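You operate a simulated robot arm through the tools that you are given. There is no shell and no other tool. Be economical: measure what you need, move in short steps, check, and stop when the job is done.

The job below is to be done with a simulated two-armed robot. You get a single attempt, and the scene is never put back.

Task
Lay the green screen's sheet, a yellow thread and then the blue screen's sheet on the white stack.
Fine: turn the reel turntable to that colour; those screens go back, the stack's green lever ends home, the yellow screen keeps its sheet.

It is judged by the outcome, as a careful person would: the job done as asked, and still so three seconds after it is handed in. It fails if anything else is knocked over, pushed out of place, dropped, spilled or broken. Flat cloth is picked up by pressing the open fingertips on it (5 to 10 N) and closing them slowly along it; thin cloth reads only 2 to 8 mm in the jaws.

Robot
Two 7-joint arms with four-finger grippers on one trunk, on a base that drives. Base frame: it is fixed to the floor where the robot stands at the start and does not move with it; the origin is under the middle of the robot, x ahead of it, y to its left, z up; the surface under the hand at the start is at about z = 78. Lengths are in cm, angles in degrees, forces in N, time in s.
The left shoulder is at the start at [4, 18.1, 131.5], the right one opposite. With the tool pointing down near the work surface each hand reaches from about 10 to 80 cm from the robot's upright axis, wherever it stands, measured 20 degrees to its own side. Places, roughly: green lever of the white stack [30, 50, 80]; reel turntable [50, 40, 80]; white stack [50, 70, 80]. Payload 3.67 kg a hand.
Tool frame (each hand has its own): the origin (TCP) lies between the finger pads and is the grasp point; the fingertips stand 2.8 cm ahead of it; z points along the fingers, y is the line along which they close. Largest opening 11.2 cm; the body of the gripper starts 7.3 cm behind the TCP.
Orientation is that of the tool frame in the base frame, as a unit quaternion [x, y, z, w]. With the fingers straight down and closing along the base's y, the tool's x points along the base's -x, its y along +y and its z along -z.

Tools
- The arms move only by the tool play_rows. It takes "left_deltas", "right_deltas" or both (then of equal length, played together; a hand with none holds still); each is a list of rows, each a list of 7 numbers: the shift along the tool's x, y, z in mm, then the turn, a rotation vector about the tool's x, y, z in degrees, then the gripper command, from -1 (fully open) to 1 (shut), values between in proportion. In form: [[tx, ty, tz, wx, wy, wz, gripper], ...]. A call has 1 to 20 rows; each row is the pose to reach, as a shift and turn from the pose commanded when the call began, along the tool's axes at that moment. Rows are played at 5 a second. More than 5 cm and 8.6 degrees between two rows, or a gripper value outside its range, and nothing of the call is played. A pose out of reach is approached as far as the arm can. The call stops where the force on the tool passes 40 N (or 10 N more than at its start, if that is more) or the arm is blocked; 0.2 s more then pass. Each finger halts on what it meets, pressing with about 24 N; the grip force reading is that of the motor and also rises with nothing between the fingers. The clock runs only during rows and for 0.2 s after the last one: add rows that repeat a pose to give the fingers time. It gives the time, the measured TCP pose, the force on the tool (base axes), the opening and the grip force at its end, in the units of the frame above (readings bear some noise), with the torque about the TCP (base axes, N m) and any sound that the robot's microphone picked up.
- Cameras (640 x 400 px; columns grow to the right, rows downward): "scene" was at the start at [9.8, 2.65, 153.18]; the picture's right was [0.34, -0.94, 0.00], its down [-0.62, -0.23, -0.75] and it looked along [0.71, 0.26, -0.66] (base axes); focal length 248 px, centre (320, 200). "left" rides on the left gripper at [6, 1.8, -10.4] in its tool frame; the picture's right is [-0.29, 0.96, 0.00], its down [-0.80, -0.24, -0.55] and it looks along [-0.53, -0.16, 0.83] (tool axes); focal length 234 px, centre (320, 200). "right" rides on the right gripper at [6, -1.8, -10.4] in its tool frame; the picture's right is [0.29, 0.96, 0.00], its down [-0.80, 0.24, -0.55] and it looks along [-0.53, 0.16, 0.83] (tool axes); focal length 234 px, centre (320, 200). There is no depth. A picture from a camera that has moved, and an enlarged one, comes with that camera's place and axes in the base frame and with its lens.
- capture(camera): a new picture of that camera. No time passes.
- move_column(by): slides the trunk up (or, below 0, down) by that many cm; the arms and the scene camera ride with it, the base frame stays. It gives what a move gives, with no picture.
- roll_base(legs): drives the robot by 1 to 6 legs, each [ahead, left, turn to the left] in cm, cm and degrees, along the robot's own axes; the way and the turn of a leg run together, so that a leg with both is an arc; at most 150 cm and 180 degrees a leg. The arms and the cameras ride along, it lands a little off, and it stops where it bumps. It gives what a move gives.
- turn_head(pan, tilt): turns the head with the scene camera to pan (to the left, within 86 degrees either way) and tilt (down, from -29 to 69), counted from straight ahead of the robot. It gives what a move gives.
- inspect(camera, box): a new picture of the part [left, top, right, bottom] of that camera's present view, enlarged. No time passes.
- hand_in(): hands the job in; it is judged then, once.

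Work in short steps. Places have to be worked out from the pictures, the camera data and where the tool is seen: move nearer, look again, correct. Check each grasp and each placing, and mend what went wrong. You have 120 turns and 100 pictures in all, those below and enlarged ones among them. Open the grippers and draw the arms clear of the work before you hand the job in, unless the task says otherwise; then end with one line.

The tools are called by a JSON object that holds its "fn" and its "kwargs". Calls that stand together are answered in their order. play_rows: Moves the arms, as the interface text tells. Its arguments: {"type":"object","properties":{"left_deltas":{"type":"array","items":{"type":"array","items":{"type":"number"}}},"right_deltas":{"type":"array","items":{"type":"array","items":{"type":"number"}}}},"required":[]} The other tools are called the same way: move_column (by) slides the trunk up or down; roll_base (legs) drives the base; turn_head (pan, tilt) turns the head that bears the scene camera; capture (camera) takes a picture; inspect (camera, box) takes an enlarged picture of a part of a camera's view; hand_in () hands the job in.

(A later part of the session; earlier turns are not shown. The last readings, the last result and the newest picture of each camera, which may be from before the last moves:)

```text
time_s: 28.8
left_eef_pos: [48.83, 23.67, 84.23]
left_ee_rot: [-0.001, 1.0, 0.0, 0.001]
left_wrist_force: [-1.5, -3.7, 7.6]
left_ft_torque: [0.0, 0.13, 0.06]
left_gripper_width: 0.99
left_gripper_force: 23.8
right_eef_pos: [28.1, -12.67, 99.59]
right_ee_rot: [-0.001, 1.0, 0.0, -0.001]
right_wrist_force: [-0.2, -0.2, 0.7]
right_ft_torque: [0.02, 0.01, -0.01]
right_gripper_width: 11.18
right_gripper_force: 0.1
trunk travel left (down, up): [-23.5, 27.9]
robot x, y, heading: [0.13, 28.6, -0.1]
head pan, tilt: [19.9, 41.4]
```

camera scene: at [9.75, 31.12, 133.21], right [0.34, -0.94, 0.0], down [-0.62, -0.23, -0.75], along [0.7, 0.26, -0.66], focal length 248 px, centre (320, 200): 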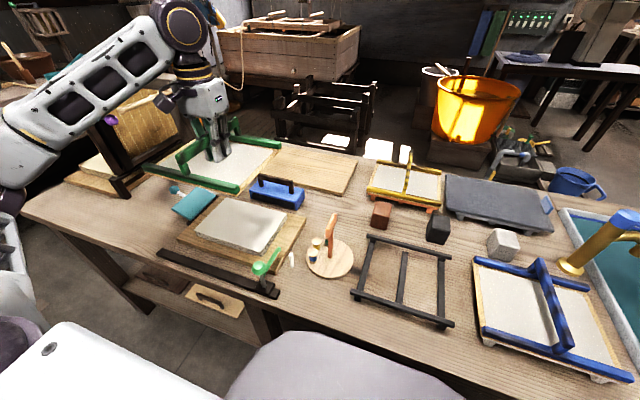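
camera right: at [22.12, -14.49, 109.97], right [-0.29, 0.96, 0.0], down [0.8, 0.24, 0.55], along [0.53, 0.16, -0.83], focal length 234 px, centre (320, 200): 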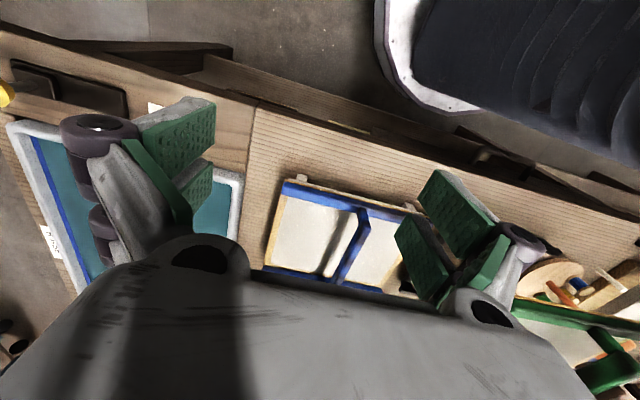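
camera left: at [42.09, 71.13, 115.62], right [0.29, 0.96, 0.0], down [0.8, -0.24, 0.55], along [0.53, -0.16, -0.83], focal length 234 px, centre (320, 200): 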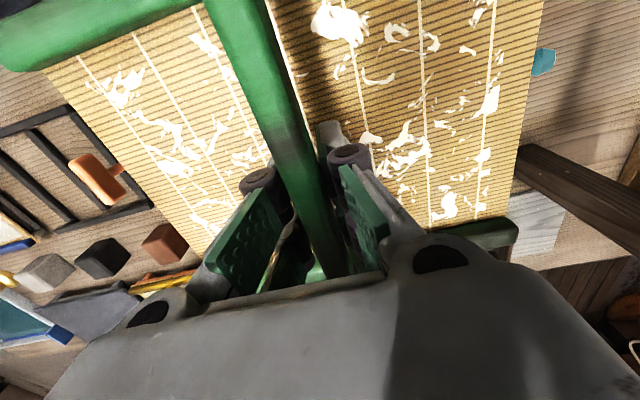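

It rests (≈8 N). Release and rise, then view.

{"fn": "play_rows", "kwargs": {"left_deltas": [[0, 0, 1, 0, 0, 0, 0.6], [0, 0, 1, 0, 0, 0, 0], [0, 0, 1, 0, 0, 0, -0.4], [0, 0, -20, 0, 0, 0, -0.4], [0, 0, -60, 0, 0, 0, -0.4], [0, 0, -110, 0, 0, 0, -0.4], [0, 0, -160, 0, 0, 0, -0.4], [0, 40, -200, 0, 0, 0, -0.4], [20, 90, -200, 0, 0, 0, -0.4], [50, 130, -200, 0, 0, 0, -0.4], [80, 170, -200, 0, 0, 0, -0.4], [110, 200, -200, 0, 0, 0, -0.4], [140, 230, -200, 0, 0, 0, -0.4], [160, 260, -200, 0, 0, 0, -0.4], [170, 300, -200, 0, 0, 0, -0.4], [170, 300, -200, 0, 0, 0, -0.4]]}}

{"fn": "capture", "kwargs": {"camera": "scene"}}

{"fn": "capture", "kwargs": {"camera": "left"}}

```text
refused: row 8 steps farther than a row can; nothing moved
```

```text
62 pictures are left
camera scene: at [9.72, 31.07, 133.25], right [0.34, -0.94, 0.0], down [-0.62, -0.23, -0.75], along [0.71, 0.26, -0.66], focal length 248 px, centre (320, 200)
```

scene: 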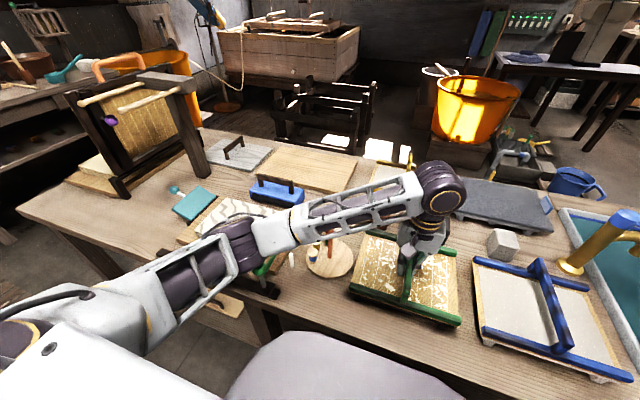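

```text
61 pictures are left
camera left: at [42.87, 25.48, 94.55], right [0.29, 0.96, 0.0], down [0.8, -0.24, 0.56], along [0.53, -0.16, -0.83], focal length 234 px, centre (320, 200)
```

left: 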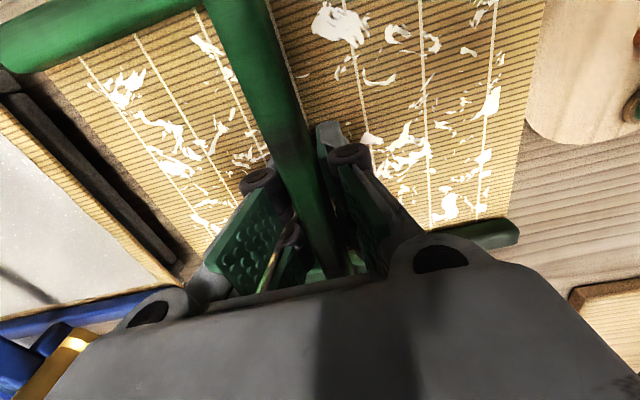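

{"fn": "play_rows", "kwargs": {"left_deltas": [[0, 0, 1, 0, 0, 0, 0.6], [0, 0, 1, 0, 0, 0, 0], [0, 0, 1, 0, 0, 0, -0.4], [0, 0, -25, 0, 0, 0, -0.4], [0, 0, -65, 0, 0, 0, -0.4], [0, 0, -110, 0, 0, 0, -0.4], [0, 0, -155, 0, 0, 0, -0.4], [0, 0, -200, 0, 0, 0, -0.4], [0, 20, -220, 0, 0, 0, -0.4], [0, 65, -220, 0, 0, 0, -0.4], [0, 110, -220, 0, 0, 0, -0.4], [0, 155, -220, 0, 0, 0, -0.4], [0, 200, -220, 0, 0, 0, -0.4], [5, 245, -220, 0, 0, 0, -0.4], [10, 290, -220, 0, 0, 0, -0.4], [20, 335, -220, 0, 0, 0, -0.4], [30, 375, -220, 0, 0, 0, -0.4], [40, 414, -220, 0, 0, 0, -0.4], [40, 414, -220, 0, 0, 0, -0.4]]}}

{"fn": "capture", "kwargs": {"camera": "scene"}}

{"fn": "capture", "kwargs": {"camera": "left"}}

```text
time_s: 32.8
left_eef_pos: [44.78, 65.01, 105.87]
left_ee_rot: [0.0, 1.0, 0.0, -0.001]
left_wrist_force: [0.5, -0.3, 0.8]
left_ft_torque: [0.04, 0.03, -0.04]
left_gripper_width: 7.84
left_gripper_force: 0.2
right_eef_pos: [28.06, -12.8, 99.51]
right_ee_rot: [0.0, 1.0, -0.001, -0.002]
right_wrist_force: [0.3, -0.3, 0.1]
right_ft_torque: [0.0, 0.02, -0.01]
right_gripper_width: 11.19
right_gripper_force: 0.0
trunk travel left (down, up): [-23.5, 27.9]
robot x, y, heading: [-0.13, 28.64, -0.1]
head pan, tilt: [19.9, 41.4]
```

```text
60 pictures are left
camera scene: at [9.81, 31.02, 133.21], right [0.34, -0.94, 0.0], down [-0.62, -0.23, -0.75], along [0.7, 0.26, -0.66], focal length 248 px, centre (320, 200)
```

scene: 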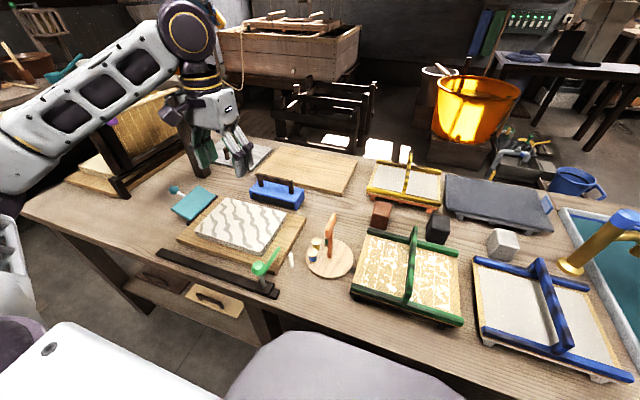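

```text
59 pictures are left
camera left: at [38.8, 66.87, 116.22], right [0.29, 0.96, 0.0], down [0.8, -0.24, 0.55], along [0.53, -0.16, -0.83], focal length 234 px, centre (320, 200)
```

left: 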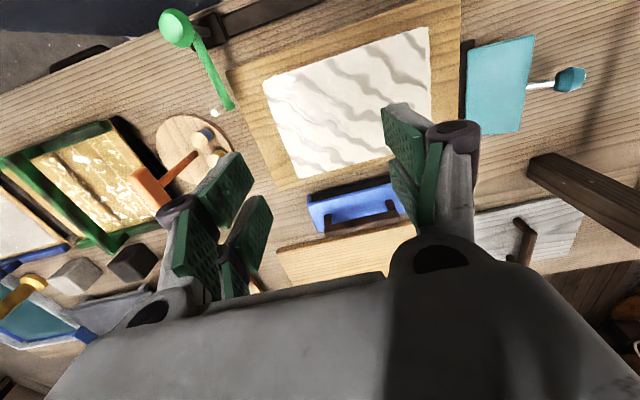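

The wrinkles persist, so I'll smooth the sheet with the roller. Its handle runs along y at about (65,66.4,85); I turn the hand 90° and move above it.

{"fn": "play_rows", "kwargs": {"left_deltas": [[-20, 2, 0, 0, 0, -8.5, -0.4], [-40, 4, 0, 0, 0, -17, -0.4], [-60, 6, 0, 0, 0, -25.5, -0.4], [-80, 8, 5, 0, 0, -34, -0.4], [-100, 10, 10, 0, 0, -42.5, -0.4], [-120, 12, 15, 0, 0, -51, -0.4], [-140, 14, 20, 0, 0, -59.5, -0.4], [-160, 14, 30, 0, 0, -68, -0.4], [-180, 14, 40, 0, 0, -76.5, -0.4], [-200, 14, 50, 0, 0, -85, -0.4], [-204, 14, 60, 0, 0, -90, -0.4], [-204, 14, 60, 0, 0, -90, -0.4]]}}

{"fn": "capture", "kwargs": {"camera": "left"}}

{"fn": "capture", "kwargs": {"camera": "scene"}}

```text
time_s: 35.4
left_eef_pos: [65.39, 66.47, 100.15]
left_ee_rot: [0.708, -0.706, 0.001, 0.0]
left_wrist_force: [-0.2, 0.2, 1.2]
left_ft_torque: [0.02, -0.03, -0.02]
left_gripper_width: 7.86
left_gripper_force: 0.1
right_eef_pos: [28.13, -12.74, 99.45]
right_ee_rot: [-0.001, 1.0, 0.001, 0.0]
right_wrist_force: [-0.5, -0.4, -0.8]
right_ft_torque: [0.0, -0.02, 0.01]
right_gripper_width: 11.19
right_gripper_force: 0.1
trunk travel left (down, up): [-23.5, 27.9]
robot x, y, heading: [-0.19, 28.98, 0.3]
head pan, tilt: [19.9, 41.4]
```

```text
58 pictures are left
camera left: at [63.49, 60.42, 110.42], right [-0.96, 0.28, 0.0], down [0.24, 0.8, 0.55], along [0.16, 0.53, -0.83], focal length 234 px, centre (320, 200)
```

left: 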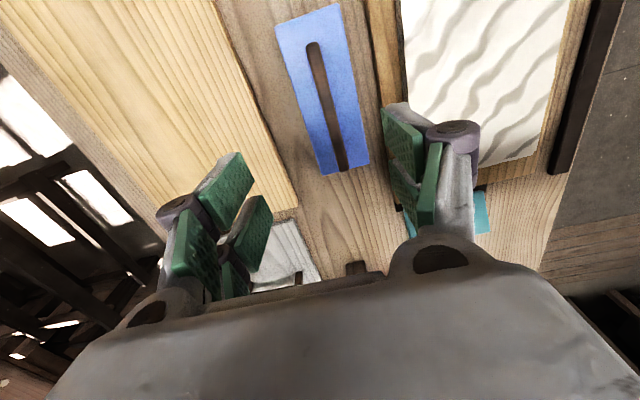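

```text
57 pictures are left
camera scene: at [9.76, 31.08, 133.21], right [0.34, -0.94, 0.0], down [-0.62, -0.23, -0.75], along [0.7, 0.26, -0.66], focal length 248 px, centre (320, 200)
```

scene: 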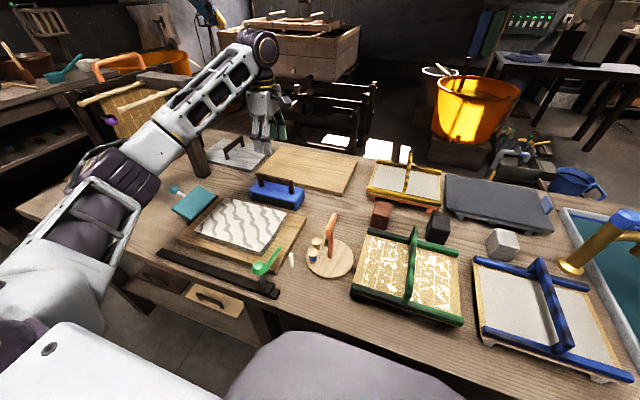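

Handle seen at x≈64.3, y 60–73. Shift 1 cm, narrow the fingers so the tips stay above the housing, and descend.

{"fn": "play_rows", "kwargs": {"left_deltas": [[0, 10, 20, 0, 0, 0, 0.25], [0, 10, 60, 0, 0, 0, 0.25], [0, 10, 100, 0, 0, 0, 0.25], [0, 10, 120, 0, 0, 0, 0.25], [0, 10, 120, 0, 0, 0, 0.25]]}}

{"fn": "capture", "kwargs": {"camera": "left"}}

{"fn": "inspect", "kwargs": {"camera": "scene", "box": [220, 120, 340, 220]}}

```text
time_s: 36.6
left_eef_pos: [64.14, 66.38, 88.18]
left_ee_rot: [0.708, -0.706, 0.0, 0.0]
left_wrist_force: [0.6, 0.4, -0.4]
left_ft_torque: [-0.03, -0.01, -0.02]
left_gripper_width: 4.19
left_gripper_force: 0.0
right_eef_pos: [28.1, -12.71, 99.54]
right_ee_rot: [-0.001, 1.0, 0.001, 0.0]
right_wrist_force: [1.7, 0.5, 0.5]
right_ft_torque: [0.01, 0.0, -0.01]
right_gripper_width: 11.2
right_gripper_force: 0.0
trunk travel left (down, up): [-23.5, 27.9]
robot x, y, heading: [-0.14, 28.81, 0.0]
head pan, tilt: [19.9, 41.4]
```

```text
56 pictures are left
camera left: at [62.27, 60.37, 98.52], right [-0.96, 0.29, 0.0], down [0.24, 0.8, 0.55], along [0.16, 0.53, -0.83], focal length 234 px, centre (320, 200)
```

left: 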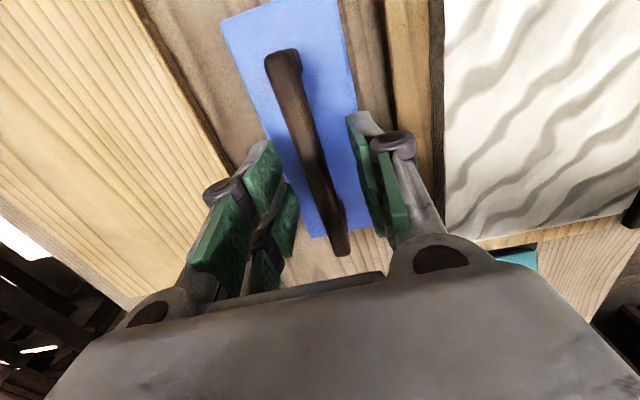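

```text
4.00 times, centred on (280, 170) of scene
camera zoom: at [9.74, 31.09, 133.21], right [0.34, -0.94, 0.0], down [-0.62, -0.23, -0.75], along [0.7, 0.26, -0.66], focal length 993 px, centre (480, 320)
```

zoom: 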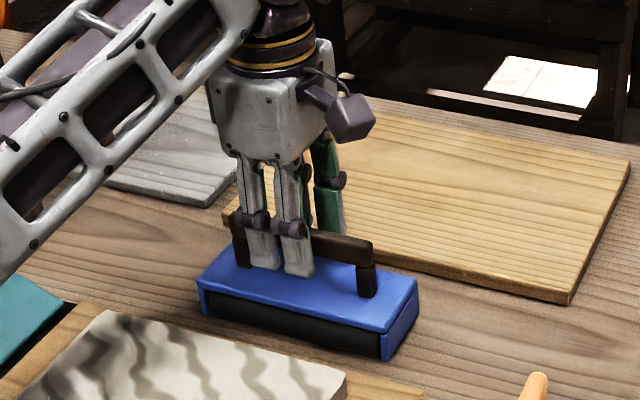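

Fingers straddle the handle; lower a little further and close.

{"fn": "play_rows", "kwargs": {"left_deltas": [[0, 0, 5, 0, 0, 0, 0.25], [0, 0, 10, 0, 0, 0, 0.25], [0, 0, 10, 0, 0, 0, 0.6], [0, 0, 10, 0, 0, 0, 1], [0, 0, 10, 0, 0, 0, 1], [0, 0, 10, 0, 0, 0, 1]]}}

{"fn": "inspect", "kwargs": {"camera": "scene", "box": [220, 120, 340, 220]}}

```text
time_s: 38.0
left_eef_pos: [64.07, 66.33, 87.09]
left_ee_rot: [0.707, -0.707, 0.0, 0.0]
left_wrist_force: [0.0, -0.3, 0.5]
left_ft_torque: [-0.18, 0.08, -0.04]
left_gripper_width: 1.12
left_gripper_force: 24.3
right_eef_pos: [28.16, -12.72, 99.43]
right_ee_rot: [-0.001, 1.0, 0.0, 0.0]
right_wrist_force: [-0.8, 0.4, 0.4]
right_ft_torque: [0.05, -0.01, 0.0]
right_gripper_width: 11.21
right_gripper_force: 0.1
trunk travel left (down, up): [-23.5, 27.9]
robot x, y, heading: [-0.37, 28.67, 0.3]
head pan, tilt: [19.9, 41.4]
```

```text
4.00 times, centred on (280, 170) of scene
camera zoom: at [9.76, 31.1, 133.21], right [0.34, -0.94, 0.0], down [-0.62, -0.23, -0.75], along [0.7, 0.26, -0.66], focal length 993 px, centre (480, 320)
```

zoom: 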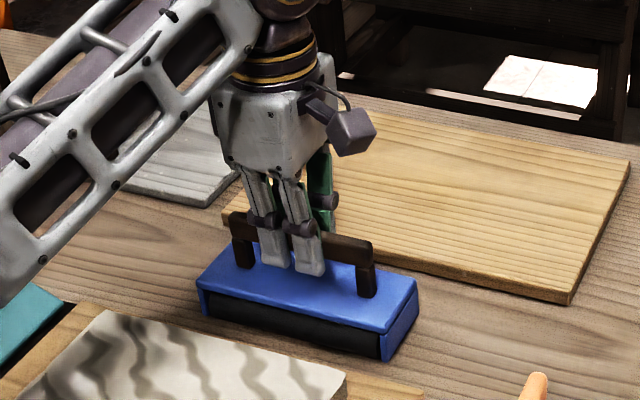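

Roller gripped (home TCP (64.07, 66.33, 87.09)). Lift it and bring it above the stack's far part.

{"fn": "play_rows", "kwargs": {"left_deltas": [[0, 0, -20, 0, 0, 0, 1], [0, 0, -50, 0, 0, 0, 1], [0, 0, -80, 0, 0, 0, 1], [0, 40, -80, 0, 0, 0, 1], [0, 80, -80, 0, 0, 0, 1], [0, 110, -80, 0, 0, 0, 1], [0, 110, -60, 0, 0, 0, 1], [0, 110, -50, 0, 0, 0, 1], [0, 110, -50, 0, 0, 0, 1]]}}

{"fn": "inspect", "kwargs": {"camera": "scene", "box": [160, 120, 320, 280]}}

```text
time_s: 40.0
left_eef_pos: [53.35, 66.47, 91.99]
left_ee_rot: [0.708, -0.706, -0.001, 0.0]
left_wrist_force: [0.6, 0.2, -3.1]
left_ft_torque: [0.03, 0.01, 0.02]
left_gripper_width: 1.14
left_gripper_force: 24.0
right_eef_pos: [28.06, -12.67, 99.4]
right_ee_rot: [-0.001, 1.0, 0.0, 0.0]
right_wrist_force: [0.1, -0.1, -0.5]
right_ft_torque: [-0.03, -0.03, -0.01]
right_gripper_width: 11.21
right_gripper_force: 0.1
trunk travel left (down, up): [-23.5, 27.9]
robot x, y, heading: [0.17, 28.43, 0.2]
head pan, tilt: [19.9, 41.4]
```

```text
2.50 times, centred on (240, 200) of scene
camera zoom: at [9.79, 31.12, 133.21], right [0.34, -0.94, 0.0], down [-0.62, -0.23, -0.75], along [0.7, 0.26, -0.66], focal length 621 px, centre (520, 200)
```

zoom: 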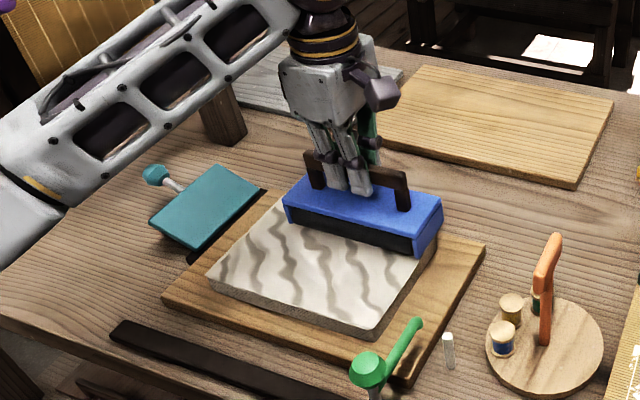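

Just above the stack. Lower gently to contact.

{"fn": "play_rows", "kwargs": {"left_deltas": [[0, 0, 5, 0, 0, 0, 1], [0, 0, 9, 0, 0, 0, 1], [0, 0, 12, 0, 0, 0, 1]]}}

```text
time_s: 40.8
left_eef_pos: [53.08, 66.34, 91.09]
left_ee_rot: [0.708, -0.706, 0.001, -0.003]
left_wrist_force: [-1.0, 1.9, 22.9]
left_ft_torque: [0.07, 0.0, 0.01]
left_gripper_width: 1.14
left_gripper_force: 24.1
right_eef_pos: [27.92, -12.93, 99.55]
right_ee_rot: [-0.001, 1.0, 0.001, 0.001]
right_wrist_force: [0.1, -0.3, -0.6]
right_ft_torque: [-0.01, -0.05, -0.02]
right_gripper_width: 11.21
right_gripper_force: 0.2
trunk travel left (down, up): [-23.5, 27.9]
robot x, y, heading: [-0.12, 28.77, 0.1]
head pan, tilt: [19.9, 41.4]
```

Contact with 23 N; ease off slightly and roll toward the robot and back.

{"fn": "play_rows", "kwargs": {"left_deltas": [[0, 0, -1, 0, 0, 0, 1], [0, 15, -1, 0, 0, 0, 1], [0, 30, -1, 0, 0, 0, 1], [0, 45, -1, 0, 0, 0, 1], [0, 60, -1, 0, 0, 0, 1], [0, 75, -1, 0, 0, 0, 1], [0, 90, -1, 0, 0, 0, 1], [0, 105, -1, 0, 0, 0, 1], [0, 105, -1, 0, 0, 0, 1]]}}

{"fn": "inspect", "kwargs": {"camera": "scene", "box": [160, 140, 320, 280]}}

```text
time_s: 42.8
left_eef_pos: [42.71, 66.33, 91.11]
left_ee_rot: [0.708, -0.706, 0.0, -0.001]
left_wrist_force: [0.4, -2.7, 14.9]
left_ft_torque: [-0.18, -0.02, 0.06]
left_gripper_width: 1.14
left_gripper_force: 24.1
right_eef_pos: [27.96, -12.81, 99.48]
right_ee_rot: [-0.001, 1.0, 0.001, 0.0]
right_wrist_force: [-0.6, 0.2, 1.1]
right_ft_torque: [0.01, -0.01, 0.03]
right_gripper_width: 11.19
right_gripper_force: 0.0
trunk travel left (down, up): [-23.5, 27.9]
robot x, y, heading: [0.02, 28.4, -0.1]
head pan, tilt: [19.9, 41.4]
```

```text
2.86 times, centred on (240, 210) of scene
camera zoom: at [9.68, 30.98, 133.22], right [0.34, -0.94, 0.0], down [-0.62, -0.23, -0.75], along [0.71, 0.26, -0.66], focal length 709 px, centre (549, 171)
```

zoom: 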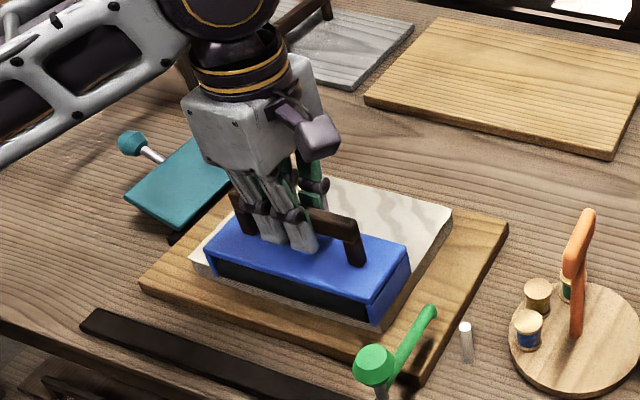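

The waves are fading under the roller — it works. More passes, then shift left for the other side.

{"fn": "play_rows", "kwargs": {"left_deltas": [[0, -20, 0, 0, 0, 0, 1], [0, -40, 0, 0, 0, 0, 1], [0, -60, 0, 0, 0, 0, 1], [0, -80, 0, 0, 0, 0, 1], [0, -100, 0, 0, 0, 0, 1], [0, -115, 0, 0, 0, 0, 1], [0, -100, 0, 0, 0, 0, 1], [0, -80, 0, 0, 0, 0, 1], [0, -60, 0, 0, 0, 0, 1], [0, -40, 0, 0, 0, 0, 1], [0, -20, 0, 0, 0, 0, 1], [0, 5, 0, 0, 0, 0, 1], [0, 5, -15, 0, 0, 0, 1], [-30, 5, -15, 0, 0, 0, 1], [-60, 5, -15, 0, 0, 0, 1], [-60, 5, -15, 0, 0, 0, 1]]}}

{"fn": "play_rows", "kwargs": {"left_deltas": [[0, 0, 8, 0, 0, 0, 1], [0, 0, 14, 0, 0, 0, 1], [0, -20, 14, 0, 0, 0, 1], [0, -40, 14, 0, 0, 0, 1], [0, -60, 14, 0, 0, 0, 1], [0, -80, 14, 0, 0, 0, 1], [0, -100, 14, 0, 0, 0, 1], [0, -118, 14, 0, 0, 0, 1], [0, -100, 14, 0, 0, 0, 1], [0, -80, 14, 0, 0, 0, 1], [0, -60, 14, 0, 0, 0, 1], [0, -40, 14, 0, 0, 0, 1], [0, -20, 14, 0, 0, 0, 1], [0, 0, 14, 0, 0, 0, 1], [0, 0, 14, 0, 0, 0, 1]]}}

{"fn": "play_rows", "kwargs": {"left_deltas": [[0, -20, 0, 0, 0, 0, 1], [0, -40, 0, 0, 0, 0, 1], [0, -60, 0, 0, 0, 0, 1], [0, -80, 0, 0, 0, 0, 1], [0, -100, 0, 0, 0, 0, 1], [0, -118, 0, 0, 0, 0, 1], [0, -118, -10, 0, 0, 0, 1], [0, -118, -40, 0, 0, 0, 1], [20, -150, -50, 0, 0, 0, 1], [40, -190, -50, 0, 0, 0, 1], [57, -215, -50, 0, 0, 0, 1], [57, -215, -50, 0, 0, 0, 1]]}}

{"fn": "inspect", "kwargs": {"camera": "scene", "box": [160, 140, 320, 280]}}

```text
time_s: 46.2
left_eef_pos: [42.1, 72.5, 92.5]
left_ee_rot: [0.707, -0.707, 0.0, -0.001]
left_wrist_force: [0.5, -0.3, -3.8]
left_ft_torque: [0.01, -0.02, -0.04]
left_gripper_width: 1.09
left_gripper_force: 24.4
right_eef_pos: [28.11, -12.66, 99.68]
right_ee_rot: [-0.001, 1.0, 0.0, 0.0]
right_wrist_force: [0.4, -0.6, -0.4]
right_ft_torque: [0.01, -0.03, 0.02]
right_gripper_width: 11.2
right_gripper_force: 0.1
trunk travel left (down, up): [-23.5, 27.9]
robot x, y, heading: [0.02, 28.39, 0.1]
head pan, tilt: [19.9, 41.4]
```

```text
time_s: 49.4
left_eef_pos: [42.23, 72.57, 91.08]
left_ee_rot: [0.708, -0.706, 0.0, 0.001]
left_wrist_force: [0.0, 0.6, -3.9]
left_ft_torque: [-0.03, 0.05, -0.03]
left_gripper_width: 1.14
left_gripper_force: 23.5
right_eef_pos: [28.08, -12.74, 99.53]
right_ee_rot: [-0.001, 1.0, 0.001, -0.001]
right_wrist_force: [0.8, 0.0, 0.8]
right_ft_torque: [0.02, -0.03, -0.03]
right_gripper_width: 11.19
right_gripper_force: 0.0
trunk travel left (down, up): [-23.5, 27.9]
robot x, y, heading: [-0.19, 28.63, 0.1]
head pan, tilt: [19.9, 41.4]
```

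```text
time_s: 52.0
left_eef_pos: [63.64, 66.96, 96.11]
left_ee_rot: [0.708, -0.706, 0.0, 0.0]
left_wrist_force: [0.1, 0.0, -3.6]
left_ft_torque: [0.0, -0.01, 0.01]
left_gripper_width: 1.12
left_gripper_force: 24.6
right_eef_pos: [28.02, -12.58, 99.6]
right_ee_rot: [-0.001, 1.0, 0.0, 0.0]
right_wrist_force: [-0.7, 0.2, 0.3]
right_ft_torque: [-0.05, -0.01, 0.0]
right_gripper_width: 11.18
right_gripper_force: 0.0
trunk travel left (down, up): [-23.5, 27.9]
robot x, y, heading: [-0.37, 28.32, -0.2]
head pan, tilt: [19.9, 41.4]
```

```text
2.86 times, centred on (240, 210) of scene
camera zoom: at [9.74, 31.18, 133.21], right [0.34, -0.94, 0.0], down [-0.62, -0.23, -0.75], along [0.7, 0.26, -0.66], focal length 709 px, centre (549, 171)
```

zoom: 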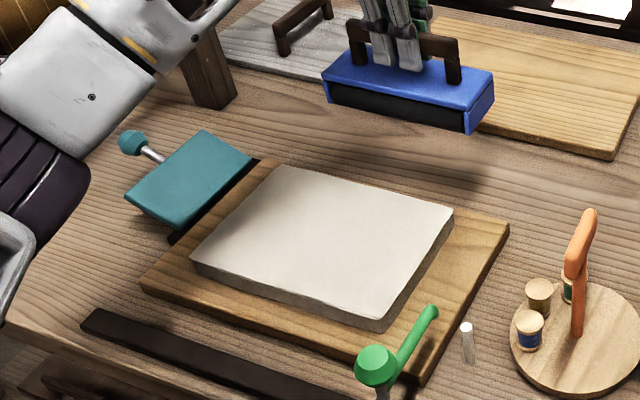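

The sheet is now smooth. Return the roller to its spot (64.07, 66.33).

{"fn": "play_rows", "kwargs": {"left_deltas": [[3, -3, 30, 0, 0, 0, 1], [6, -4.5, 60, 0, 0, 0, 1], [6, -4.5, 80, 0, 0, 0, 1], [6, -4.5, 88, 0, 0, 0, 1], [6, -4.5, 90, 0, 0, 0, 1]]}}

```text
time_s: 53.2
left_eef_pos: [64.18, 66.25, 87.08]
left_ee_rot: [0.707, -0.707, 0.0, 0.001]
left_wrist_force: [-1.0, -0.1, -3.2]
left_ft_torque: [0.02, 0.01, -0.01]
left_gripper_width: 1.1
left_gripper_force: 23.4
right_eef_pos: [28.02, -12.71, 99.49]
right_ee_rot: [-0.001, 1.0, 0.0, 0.0]
right_wrist_force: [0.7, -0.7, -0.4]
right_ft_torque: [0.02, 0.0, 0.01]
right_gripper_width: 11.17
right_gripper_force: 0.1
trunk travel left (down, up): [-23.5, 27.9]
robot x, y, heading: [-0.05, 28.6, 0.1]
head pan, tilt: [19.9, 41.4]
```

{"fn": "play_rows", "kwargs": {"left_deltas": [[0, 0, 1, 0, 0, 0, 1], [0, 0, 2, 0, 0, 0, 1], [0, 0, 2, 0, 0, 0, 1]]}}

```text
time_s: 54.0
left_eef_pos: [64.2, 66.19, 86.8]
left_ee_rot: [0.708, -0.706, -0.001, -0.001]
left_wrist_force: [-1.1, 0.5, -3.5]
left_ft_torque: [0.0, 0.0, 0.0]
left_gripper_width: 1.1
left_gripper_force: 24.1
right_eef_pos: [28.12, -12.81, 99.51]
right_ee_rot: [-0.001, 1.0, 0.0, 0.0]
right_wrist_force: [0.1, -0.4, -0.6]
right_ft_torque: [0.03, -0.01, 0.0]
right_gripper_width: 11.22
right_gripper_force: 0.1
trunk travel left (down, up): [-23.5, 27.9]
robot x, y, heading: [0.15, 28.39, 0.1]
head pan, tilt: [19.9, 41.4]
```

Still hanging (3.5 N of weight); a bit lower.

{"fn": "play_rows", "kwargs": {"left_deltas": [[0, 0, 2, 0, 0, 0, 1], [0, 0, 4, 0, 0, 0, 1], [0, 0, 4, 0, 0, 0, 1]]}}

```text
time_s: 54.8
left_eef_pos: [64.25, 66.21, 86.61]
left_ee_rot: [0.708, -0.706, 0.001, -0.001]
left_wrist_force: [0.4, 1.5, 5.1]
left_ft_torque: [0.29, 0.04, 0.02]
left_gripper_width: 1.13
left_gripper_force: 23.8
right_eef_pos: [28.02, -12.86, 99.61]
right_ee_rot: [-0.002, 1.0, 0.0, 0.0]
right_wrist_force: [-1.0, -0.3, -0.4]
right_ft_torque: [-0.02, 0.03, 0.03]
right_gripper_width: 11.22
right_gripper_force: 0.1
trunk travel left (down, up): [-23.5, 27.9]
robot x, y, heading: [-0.08, 28.66, 0.1]
head pan, tilt: [19.9, 41.4]
```

Rests on the table. Release, rise, and turn the hand back while moving to view the turntable.

{"fn": "play_rows", "kwargs": {"left_deltas": [[0, 0, 0, 0, 0, 0, 0.7], [0, 0, 0, 0, 0, 0, 0.3], [0, 0, 0, 0, 0, 0, 0.1], [0, 0, -30, 0, 0, 0, 0.1], [0, 0, -75, 0, 0, 0, 0], [0, 0, -120, 0, 0, 0, 0], [0, 0, -160, 0, 0, 0, 0], [0, 0, -190, 0, 0, 0, 0]]}}

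{"fn": "play_rows", "kwargs": {"left_deltas": [[20, 24, 0, 0, 0, 8.5, 0], [40, 48, 0, 0, 0, 17, 0], [60, 72, 0, 0, 0, 25.5, 0], [80, 95, 0, 0, 0, 34, 0], [100, 119, 0, 0, 0, 42.5, 0], [120, 143, 0, 0, 0, 51, 0], [140, 167, 0, 0, 0, 59.5, 0], [160, 190, 0, 0, 0, 68, 0], [180, 214, 0, 0, 0, 76.5, 0], [200, 238, 0, 0, 0, 85, 0], [220, 262, 0, 0, 0, 90, 0], [220, 262, 0, 0, 0, 90, 0]]}}

{"fn": "capture", "kwargs": {"camera": "left"}}

{"fn": "capture", "kwargs": {"camera": "scene"}}

```text
time_s: 56.6
left_eef_pos: [64.02, 66.24, 105.51]
left_ee_rot: [0.707, -0.707, 0.0, 0.0]
left_wrist_force: [0.1, 0.6, 0.1]
left_ft_torque: [0.01, 0.01, -0.03]
left_gripper_width: 5.59
left_gripper_force: 0.0
right_eef_pos: [27.98, -12.78, 99.58]
right_ee_rot: [-0.001, 1.0, 0.0, 0.0]
right_wrist_force: [-0.6, -1.1, 0.3]
right_ft_torque: [0.01, -0.01, 0.01]
right_gripper_width: 11.21
right_gripper_force: 0.1
trunk travel left (down, up): [-23.5, 27.9]
robot x, y, heading: [-0.14, 28.27, -0.2]
head pan, tilt: [19.9, 41.4]
```

```text
time_s: 59.2
left_eef_pos: [37.89, 44.22, 105.52]
left_ee_rot: [0.0, 1.0, -0.001, 0.0]
left_wrist_force: [1.2, 0.7, -0.1]
left_ft_torque: [0.01, 0.03, -0.01]
left_gripper_width: 5.64
left_gripper_force: 0.0
right_eef_pos: [28.01, -12.65, 99.75]
right_ee_rot: [-0.001, 1.0, 0.0, 0.0]
right_wrist_force: [0.3, -0.3, -0.3]
right_ft_torque: [-0.04, -0.01, 0.01]
right_gripper_width: 11.17
right_gripper_force: 0.0
trunk travel left (down, up): [-23.5, 27.9]
robot x, y, heading: [0.01, 28.66, 0.2]
head pan, tilt: [19.9, 41.4]
```

```text
50 pictures are left
camera left: at [31.99, 46.06, 115.9], right [0.29, 0.96, 0.0], down [0.8, -0.24, 0.55], along [0.53, -0.16, -0.83], focal length 234 px, centre (320, 200)
```

left: 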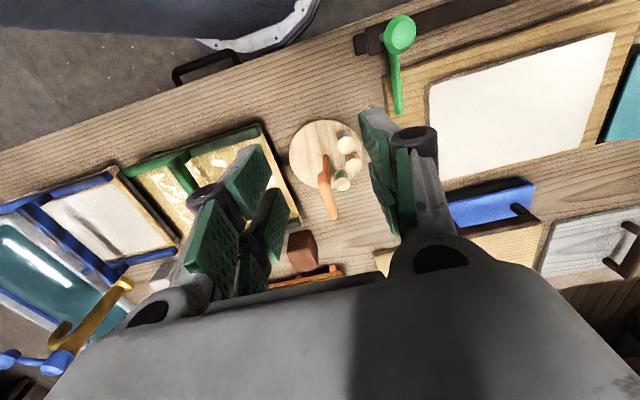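

```text
49 pictures are left
camera scene: at [9.77, 31.15, 133.21], right [0.34, -0.94, 0.0], down [-0.62, -0.23, -0.75], along [0.7, 0.26, -0.66], focal length 248 px, centre (320, 200)
```

scene: 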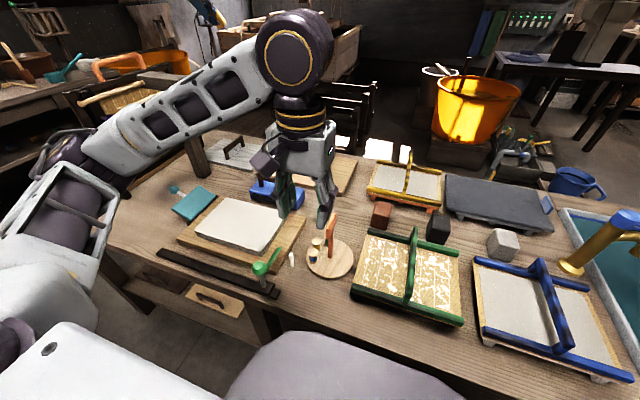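

{"fn": "inspect", "kwargs": {"camera": "left", "box": [275, 90, 395, 230]}}

{"fn": "inspect", "kwargs": {"camera": "scene", "box": [280, 205, 370, 285]}}

```text
2.86 times, centred on (335, 160) of left
camera zoom: at [31.99, 46.06, 115.9], right [0.29, 0.96, 0.0], down [0.8, -0.24, 0.55], along [0.53, -0.16, -0.83], focal length 669 px, centre (277, 314)
```

zoom: 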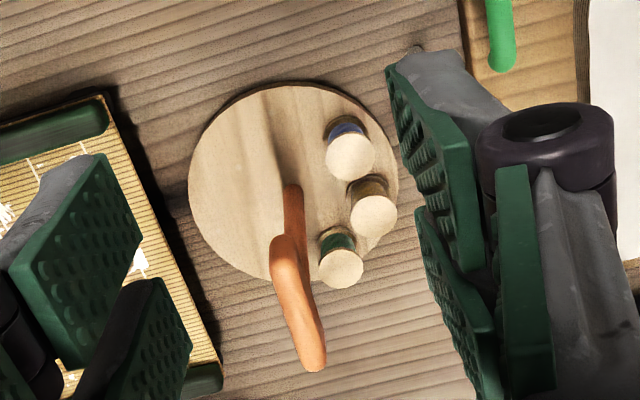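

```text
5.00 times, centred on (325, 245) of scene
camera zoom: at [9.77, 31.15, 133.21], right [0.34, -0.94, 0.0], down [-0.62, -0.23, -0.75], along [0.7, 0.26, -0.66], focal length 1242 px, centre (295, -25)
```

zoom: 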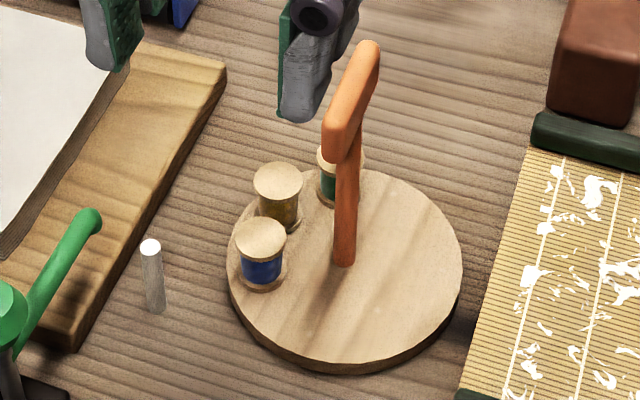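

Blue sits at 120°, yellow at 70°, green at 18° round the centre (46.9,42.5); the peg is at 121°. I need ~51° counter-clockwise. Move over the T bar.

{"fn": "play_rows", "kwargs": {"left_deltas": [[-45, -8, 0, 0, 0, 0, 0], [-91, -17, 0, 0, 0, 0, 0], [-91, -17, 45, 0, 0, 0, 0], [-91, -17, 80, 0, 0, 0, 0], [-91, -17, 80, 0, 0, 0, 0]]}}

{"fn": "inspect", "kwargs": {"camera": "scene", "box": [270, 165, 390, 285]}}

{"fn": "capture", "kwargs": {"camera": "left"}}

```text
time_s: 60.4
left_eef_pos: [47.06, 42.42, 97.53]
left_ee_rot: [-0.001, 1.0, 0.0, 0.0]
left_wrist_force: [0.4, 0.2, 0.1]
left_ft_torque: [-0.01, -0.04, -0.03]
left_gripper_width: 5.6
left_gripper_force: 0.0
right_eef_pos: [28.08, -12.77, 99.57]
right_ee_rot: [-0.001, 1.0, 0.0, 0.0]
right_wrist_force: [0.1, 0.6, -0.5]
right_ft_torque: [-0.03, -0.01, -0.03]
right_gripper_width: 11.22
right_gripper_force: 0.0
trunk travel left (down, up): [-23.5, 27.9]
robot x, y, heading: [0.24, 28.72, 0.4]
head pan, tilt: [19.9, 41.4]
```

```text
3.33 times, centred on (330, 225) of scene
camera zoom: at [9.71, 31.08, 133.22], right [0.34, -0.94, 0.0], down [-0.62, -0.23, -0.75], along [0.7, 0.26, -0.66], focal length 828 px, centre (287, 117)
```

zoom: 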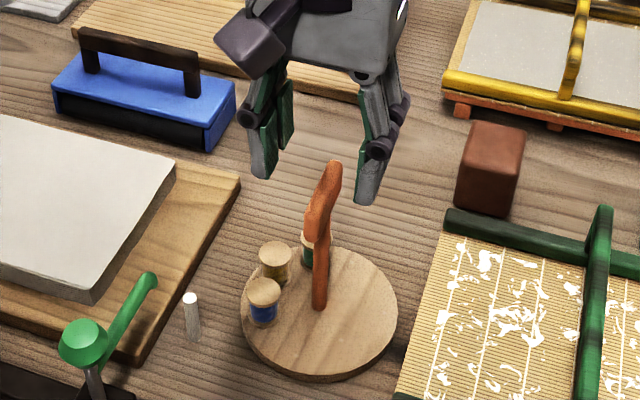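

```text
45 pictures are left
camera left: at [41.06, 44.25, 107.9], right [0.29, 0.96, 0.0], down [0.8, -0.24, 0.55], along [0.53, -0.16, -0.83], focal length 234 px, centre (320, 200)
```

left: 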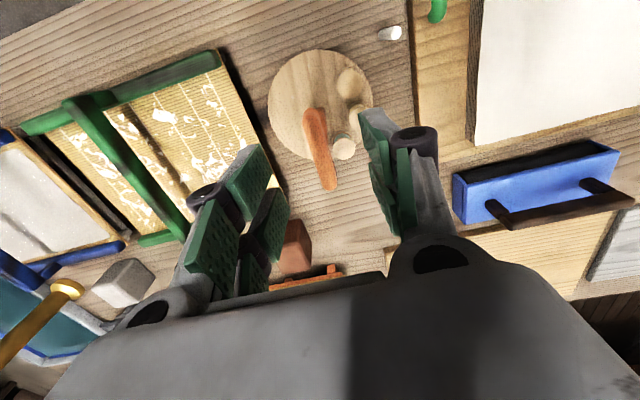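

T bar (x 44.5–50.6, y≈42.3, top z≈91.5) lies between the fingers. Descend to z≈91 and close.

{"fn": "play_rows", "kwargs": {"left_deltas": [[0, 0, 30, 0, 0, 0, 0], [0, 0, 55, 0, 0, 0, 0], [0, 0, 67, 0, 0, 0, 0], [0, 0, 67, 0, 0, 0, 0.5], [0, 0, 67, 0, 0, 0, 1], [0, 0, 67, 0, 0, 0, 1], [0, 0, 67, 0, 0, 0, 1]]}}

{"fn": "inspect", "kwargs": {"camera": "scene", "box": [280, 185, 380, 285]}}

```text
time_s: 62.0
left_eef_pos: [47.06, 42.14, 90.82]
left_ee_rot: [-0.001, 1.0, 0.0, 0.0]
left_wrist_force: [1.5, -8.8, -4.6]
left_ft_torque: [-0.32, -0.39, -0.06]
left_gripper_width: 1.14
left_gripper_force: 45.4
right_eef_pos: [28.04, -12.97, 99.5]
right_ee_rot: [-0.001, 1.0, 0.0, 0.001]
right_wrist_force: [0.4, 0.1, -0.3]
right_ft_torque: [-0.02, -0.03, 0.02]
right_gripper_width: 11.2
right_gripper_force: 0.0
trunk travel left (down, up): [-23.5, 27.9]
robot x, y, heading: [-0.44, 28.66, 0.4]
head pan, tilt: [19.9, 41.4]
```

```text
4.00 times, centred on (330, 235) of scene
camera zoom: at [9.8, 30.99, 133.21], right [0.34, -0.94, 0.0], down [-0.62, -0.23, -0.75], along [0.7, 0.26, -0.66], focal length 993 px, centre (280, 60)
```

zoom: 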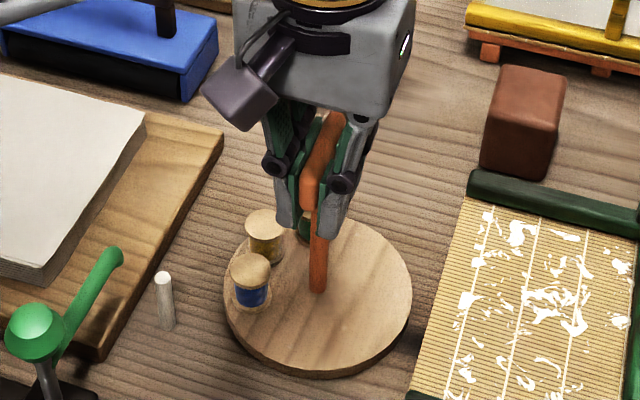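

Gripped. Turn ~51° counter-clockwise slowly.

{"fn": "play_rows", "kwargs": {"left_deltas": [[0, -2, 0, 0, 0, -5, 1], [0, -2, 0, 0, 0, -10, 1], [0, -2, 0, 0, 0, -15, 1], [0, -2, 0, 0, 0, -20, 1], [0, -2, 0, 0, 0, -25, 1], [0, -2, 0, 0, 0, -30, 1], [0, -2, 0, 0, 0, -35, 1], [0, -2, 0, 0, 0, -40, 1], [0, -2, 0, 0, 0, -45, 1], [0, -2, 0, 0, 0, -50, 1], [0, -2, 0, 0, 0, -50, 1]]}}

{"fn": "inspect", "kwargs": {"camera": "scene", "box": [280, 185, 380, 285]}}

```text
time_s: 64.4
left_eef_pos: [47.34, 42.06, 90.79]
left_ee_rot: [-0.423, 0.906, 0.0, 0.0]
left_wrist_force: [9.8, -22.0, -13.5]
left_ft_torque: [-0.53, -0.12, -0.13]
left_gripper_width: 1.15
left_gripper_force: 45.2
right_eef_pos: [28.17, -12.83, 99.39]
right_ee_rot: [0.0, 1.0, 0.001, 0.0]
right_wrist_force: [-0.3, -0.2, 0.0]
right_ft_torque: [0.02, -0.02, -0.01]
right_gripper_width: 11.21
right_gripper_force: 0.0
trunk travel left (down, up): [-23.5, 27.9]
robot x, y, heading: [-0.21, 28.35, -0.1]
head pan, tilt: [19.9, 41.4]
```

```text
4.00 times, centred on (330, 235) of scene
camera zoom: at [9.98, 30.85, 133.2], right [0.34, -0.94, 0.0], down [-0.62, -0.23, -0.75], along [0.7, 0.26, -0.66], focal length 993 px, centre (280, 60)
```

zoom: 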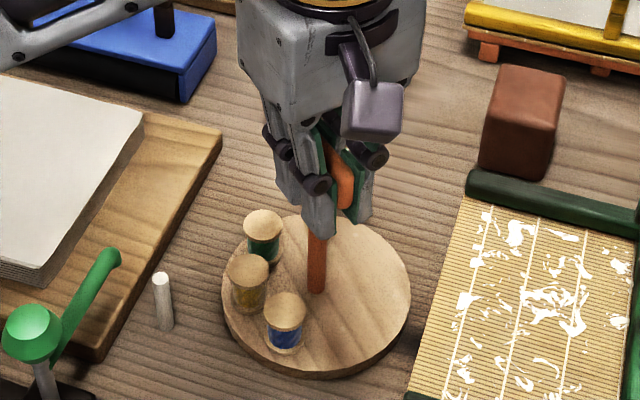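

Yellow now occupies the peg position. Relieve the side force, release and rise.

{"fn": "play_rows", "kwargs": {"left_deltas": [[1, -2, 0, 0, 0, 0, 1], [1, -2, 0, 0, 0, 0, 0.8], [1, -2, 0, 0, 0, 0, 0.6], [1, -2, 0, 0, 0, 0, 0.4], [1, -2, 0, 0, 0, 0, 0.2], [1, -2, -30, 0, 0, 0, 0.2], [1, -2, -70, 0, 0, 0, 0.2], [1, -2, -110, 0, 0, 0, 0.2], [1, -2, -150, 0, 0, 0, 0.2]]}}

{"fn": "inspect", "kwargs": {"camera": "scene", "box": [230, 195, 370, 305]}}

```text
time_s: 66.4
left_eef_pos: [47.13, 42.29, 105.96]
left_ee_rot: [-0.424, 0.906, 0.0, 0.0]
left_wrist_force: [0.1, -0.8, -0.8]
left_ft_torque: [0.01, -0.01, 0.03]
left_gripper_width: 4.49
left_gripper_force: 0.1
right_eef_pos: [28.02, -12.67, 99.66]
right_ee_rot: [-0.001, 1.0, -0.001, 0.0]
right_wrist_force: [0.2, -0.3, -0.7]
right_ft_torque: [0.0, -0.02, -0.02]
right_gripper_width: 11.21
right_gripper_force: 0.1
trunk travel left (down, up): [-23.5, 27.9]
robot x, y, heading: [-0.59, 28.76, 0.2]
head pan, tilt: [19.9, 41.4]
```

```text
3.64 times, centred on (300, 250) of scene
camera zoom: at [9.69, 31.05, 133.22], right [0.34, -0.94, 0.0], down [-0.62, -0.23, -0.75], along [0.71, 0.26, -0.66], focal length 903 px, centre (393, 18)
```

zoom: 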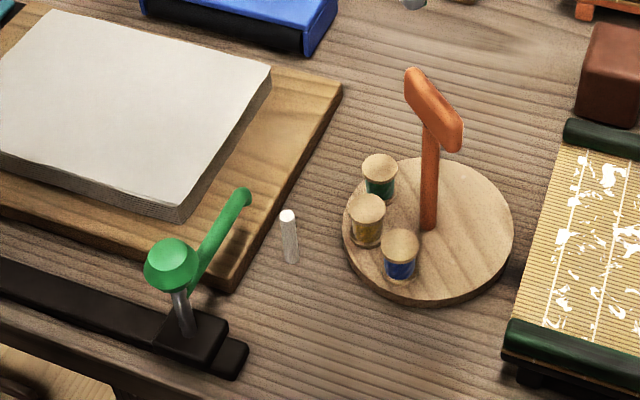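

Turntable is set to yellow. Now the lever: knob at about (33.7,53.5,88). Turn the hand back and go above it.

{"fn": "play_rows", "kwargs": {"left_deltas": [[0, 29, 0, 0, 0, 8.3, -0.15], [0, 58, 0, 0, 0, 16.7, -0.15], [0, 87, 0, 0, 0, 25, -0.15], [0, 116, 0, 0, 0, 33.3, -0.15], [0, 145, 20, 0, 0, 41.7, -0.15], [0, 175, 40, 0, 0, 50, -0.15], [0, 175, 70, 0, 0, 50, -0.15], [0, 175, 70, 0, 0, 50, -0.15]]}}

{"fn": "capture", "kwargs": {"camera": "left"}}

{"fn": "inspect", "kwargs": {"camera": "scene", "box": [200, 180, 340, 310]}}

```text
time_s: 68.2
left_eef_pos: [33.82, 53.28, 98.81]
left_ee_rot: [-0.001, 1.0, 0.0, 0.001]
left_wrist_force: [-0.3, 0.5, 0.2]
left_ft_torque: [-0.02, -0.01, -0.03]
left_gripper_width: 6.44
left_gripper_force: 0.1
right_eef_pos: [28.06, -12.69, 99.59]
right_ee_rot: [-0.001, 1.0, 0.0, 0.0]
right_wrist_force: [-1.1, -0.5, -0.7]
right_ft_torque: [0.02, -0.04, 0.01]
right_gripper_width: 11.2
right_gripper_force: 0.0
trunk travel left (down, up): [-23.5, 27.9]
robot x, y, heading: [-0.06, 28.56, 0.3]
head pan, tilt: [19.9, 41.4]
```

```text
41 pictures are left
camera left: at [27.75, 55.08, 109.18], right [0.29, 0.96, 0.0], down [0.8, -0.24, 0.55], along [0.53, -0.16, -0.83], focal length 234 px, centre (320, 200)
```

left: 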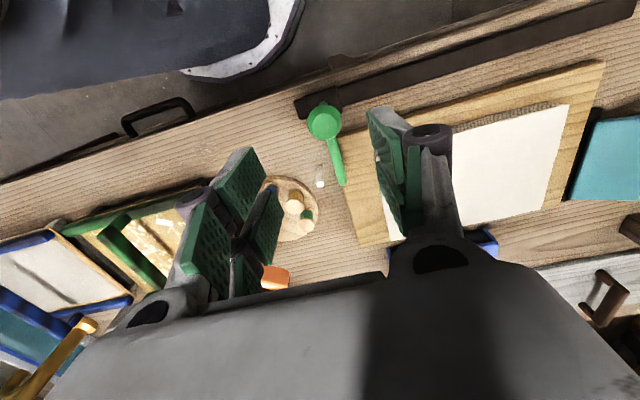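

```text
3.08 times, centred on (270, 245) of scene
camera zoom: at [9.7, 31.1, 133.22], right [0.34, -0.94, 0.0], down [-0.62, -0.23, -0.75], along [0.71, 0.26, -0.66], focal length 764 px, centre (474, 62)
```

zoom: 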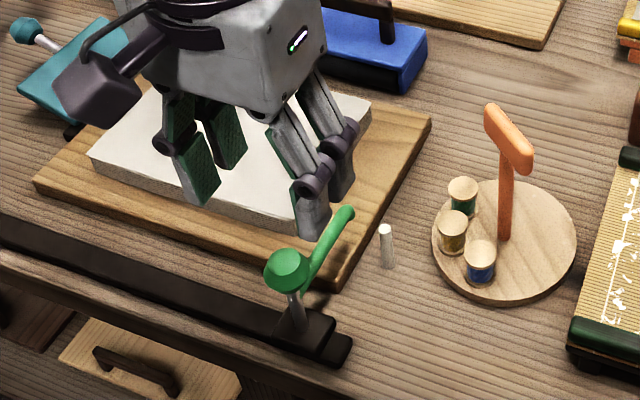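

Knob at (33.3,53.8). Centre on it, descend to z≈88.3, and close.

{"fn": "play_rows", "kwargs": {"left_deltas": [[5, 5, 40, 0, 0, 0, -0.15], [5, 5, 80, 0, 0, 0, -0.15], [5, 5, 103, 0, 0, 0, -0.15], [5, 5, 103, 0, 0, 0, 0.2], [5, 5, 103, 0, 0, 0, 0.6], [5, 5, 103, 0, 0, 0, 0.8], [5, 5, 103, 0, 0, 0, 0.8]]}}

{"fn": "inspect", "kwargs": {"camera": "scene", "box": [200, 180, 340, 310]}}

```text
time_s: 69.8
left_eef_pos: [33.7, 53.83, 88.45]
left_ee_rot: [-0.001, 1.0, 0.0, -0.002]
left_wrist_force: [0.1, -0.1, -4.8]
left_ft_torque: [0.01, -0.29, 0.02]
left_gripper_width: 2.9
left_gripper_force: 44.7
left hand out of reach, approached as far as the arm can: row 2, 3, 4, 5, 6, 7
right_eef_pos: [28.04, -12.65, 99.62]
right_ee_rot: [-0.002, 1.0, 0.0, -0.001]
right_wrist_force: [-0.5, 0.1, -0.1]
right_ft_torque: [0.05, -0.01, 0.03]
right_gripper_width: 11.22
right_gripper_force: 0.0
trunk travel left (down, up): [-23.5, 27.9]
robot x, y, heading: [0.22, 28.7, -0.2]
head pan, tilt: [19.9, 41.4]
```

```text
3.08 times, centred on (270, 245) of scene
camera zoom: at [9.76, 31.11, 133.21], right [0.34, -0.94, 0.0], down [-0.62, -0.23, -0.75], along [0.7, 0.26, -0.66], focal length 764 px, centre (474, 62)
```

zoom: 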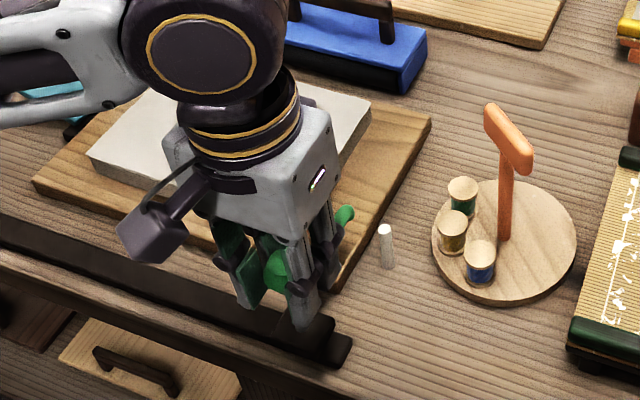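

Knob gripped (2.9 cm). Slide it gently along the rail (+y).

{"fn": "play_rows", "kwargs": {"left_deltas": [[4, 10, 103, 0, 0, 0, 0.8], [4, 20, 103, 0, 0, 0, 0.8], [4, 30, 103, 0, 0, 0, 0.8], [4, 40, 103, 0, 0, 0, 0.8], [4, 50, 103, 0, 0, 0, 0.8]]}}

{"fn": "inspect", "kwargs": {"camera": "scene", "box": [180, 180, 340, 310]}}

```text
refused: row 1 steps farther than a row can; nothing moved
```

```text
3.08 times, centred on (260, 245) of scene
camera zoom: at [9.76, 31.11, 133.21], right [0.34, -0.94, 0.0], down [-0.62, -0.23, -0.75], along [0.7, 0.26, -0.66], focal length 764 px, centre (505, 62)
```

zoom: 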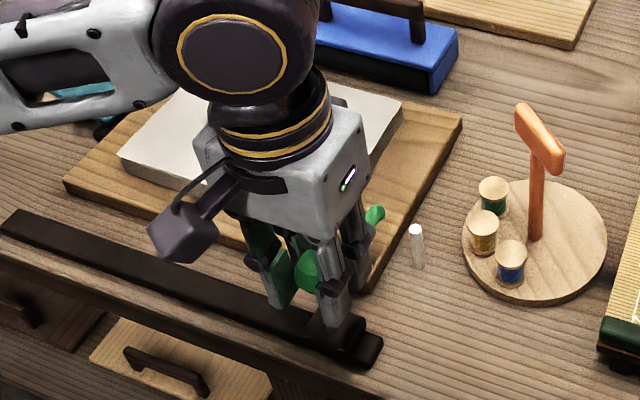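

My mistake: deltas are from the current pose. Retry with zero z offset.

{"fn": "play_rows", "kwargs": {"left_deltas": [[0, 10, 0, 0, 0, 0, 0.8], [0, 20, 0, 0, 0, 0, 0.8], [0, 30, 0, 0, 0, 0, 0.8], [0, 40, 0, 0, 0, 0, 0.8], [0, 50, 0, 0, 0, 0, 0.8]]}}

{"fn": "inspect", "kwargs": {"camera": "scene", "box": [180, 180, 340, 310]}}

```text
time_s: 71.0
left_eef_pos: [33.75, 58.77, 88.36]
left_ee_rot: [-0.001, 1.0, 0.0, -0.002]
left_wrist_force: [-9.6, 0.0, -15.7]
left_ft_torque: [0.09, 0.4, 0.15]
left_gripper_width: 2.9
left_gripper_force: 45.3
right_eef_pos: [28.05, -12.64, 99.68]
right_ee_rot: [-0.002, 1.0, 0.0, 0.0]
right_wrist_force: [-0.6, -0.6, -0.1]
right_ft_torque: [-0.02, -0.02, 0.03]
right_gripper_width: 11.18
right_gripper_force: 0.0
trunk travel left (down, up): [-23.5, 27.9]
robot x, y, heading: [-0.1, 28.06, 0.0]
head pan, tilt: [19.9, 41.4]
```

```text
3.08 times, centred on (260, 245) of scene
camera zoom: at [9.71, 31.16, 133.21], right [0.34, -0.94, 0.0], down [-0.62, -0.23, -0.75], along [0.7, 0.26, -0.66], focal length 764 px, centre (505, 62)
```

zoom: 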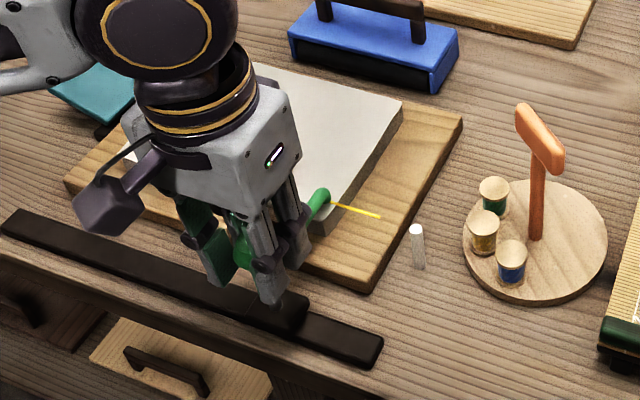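

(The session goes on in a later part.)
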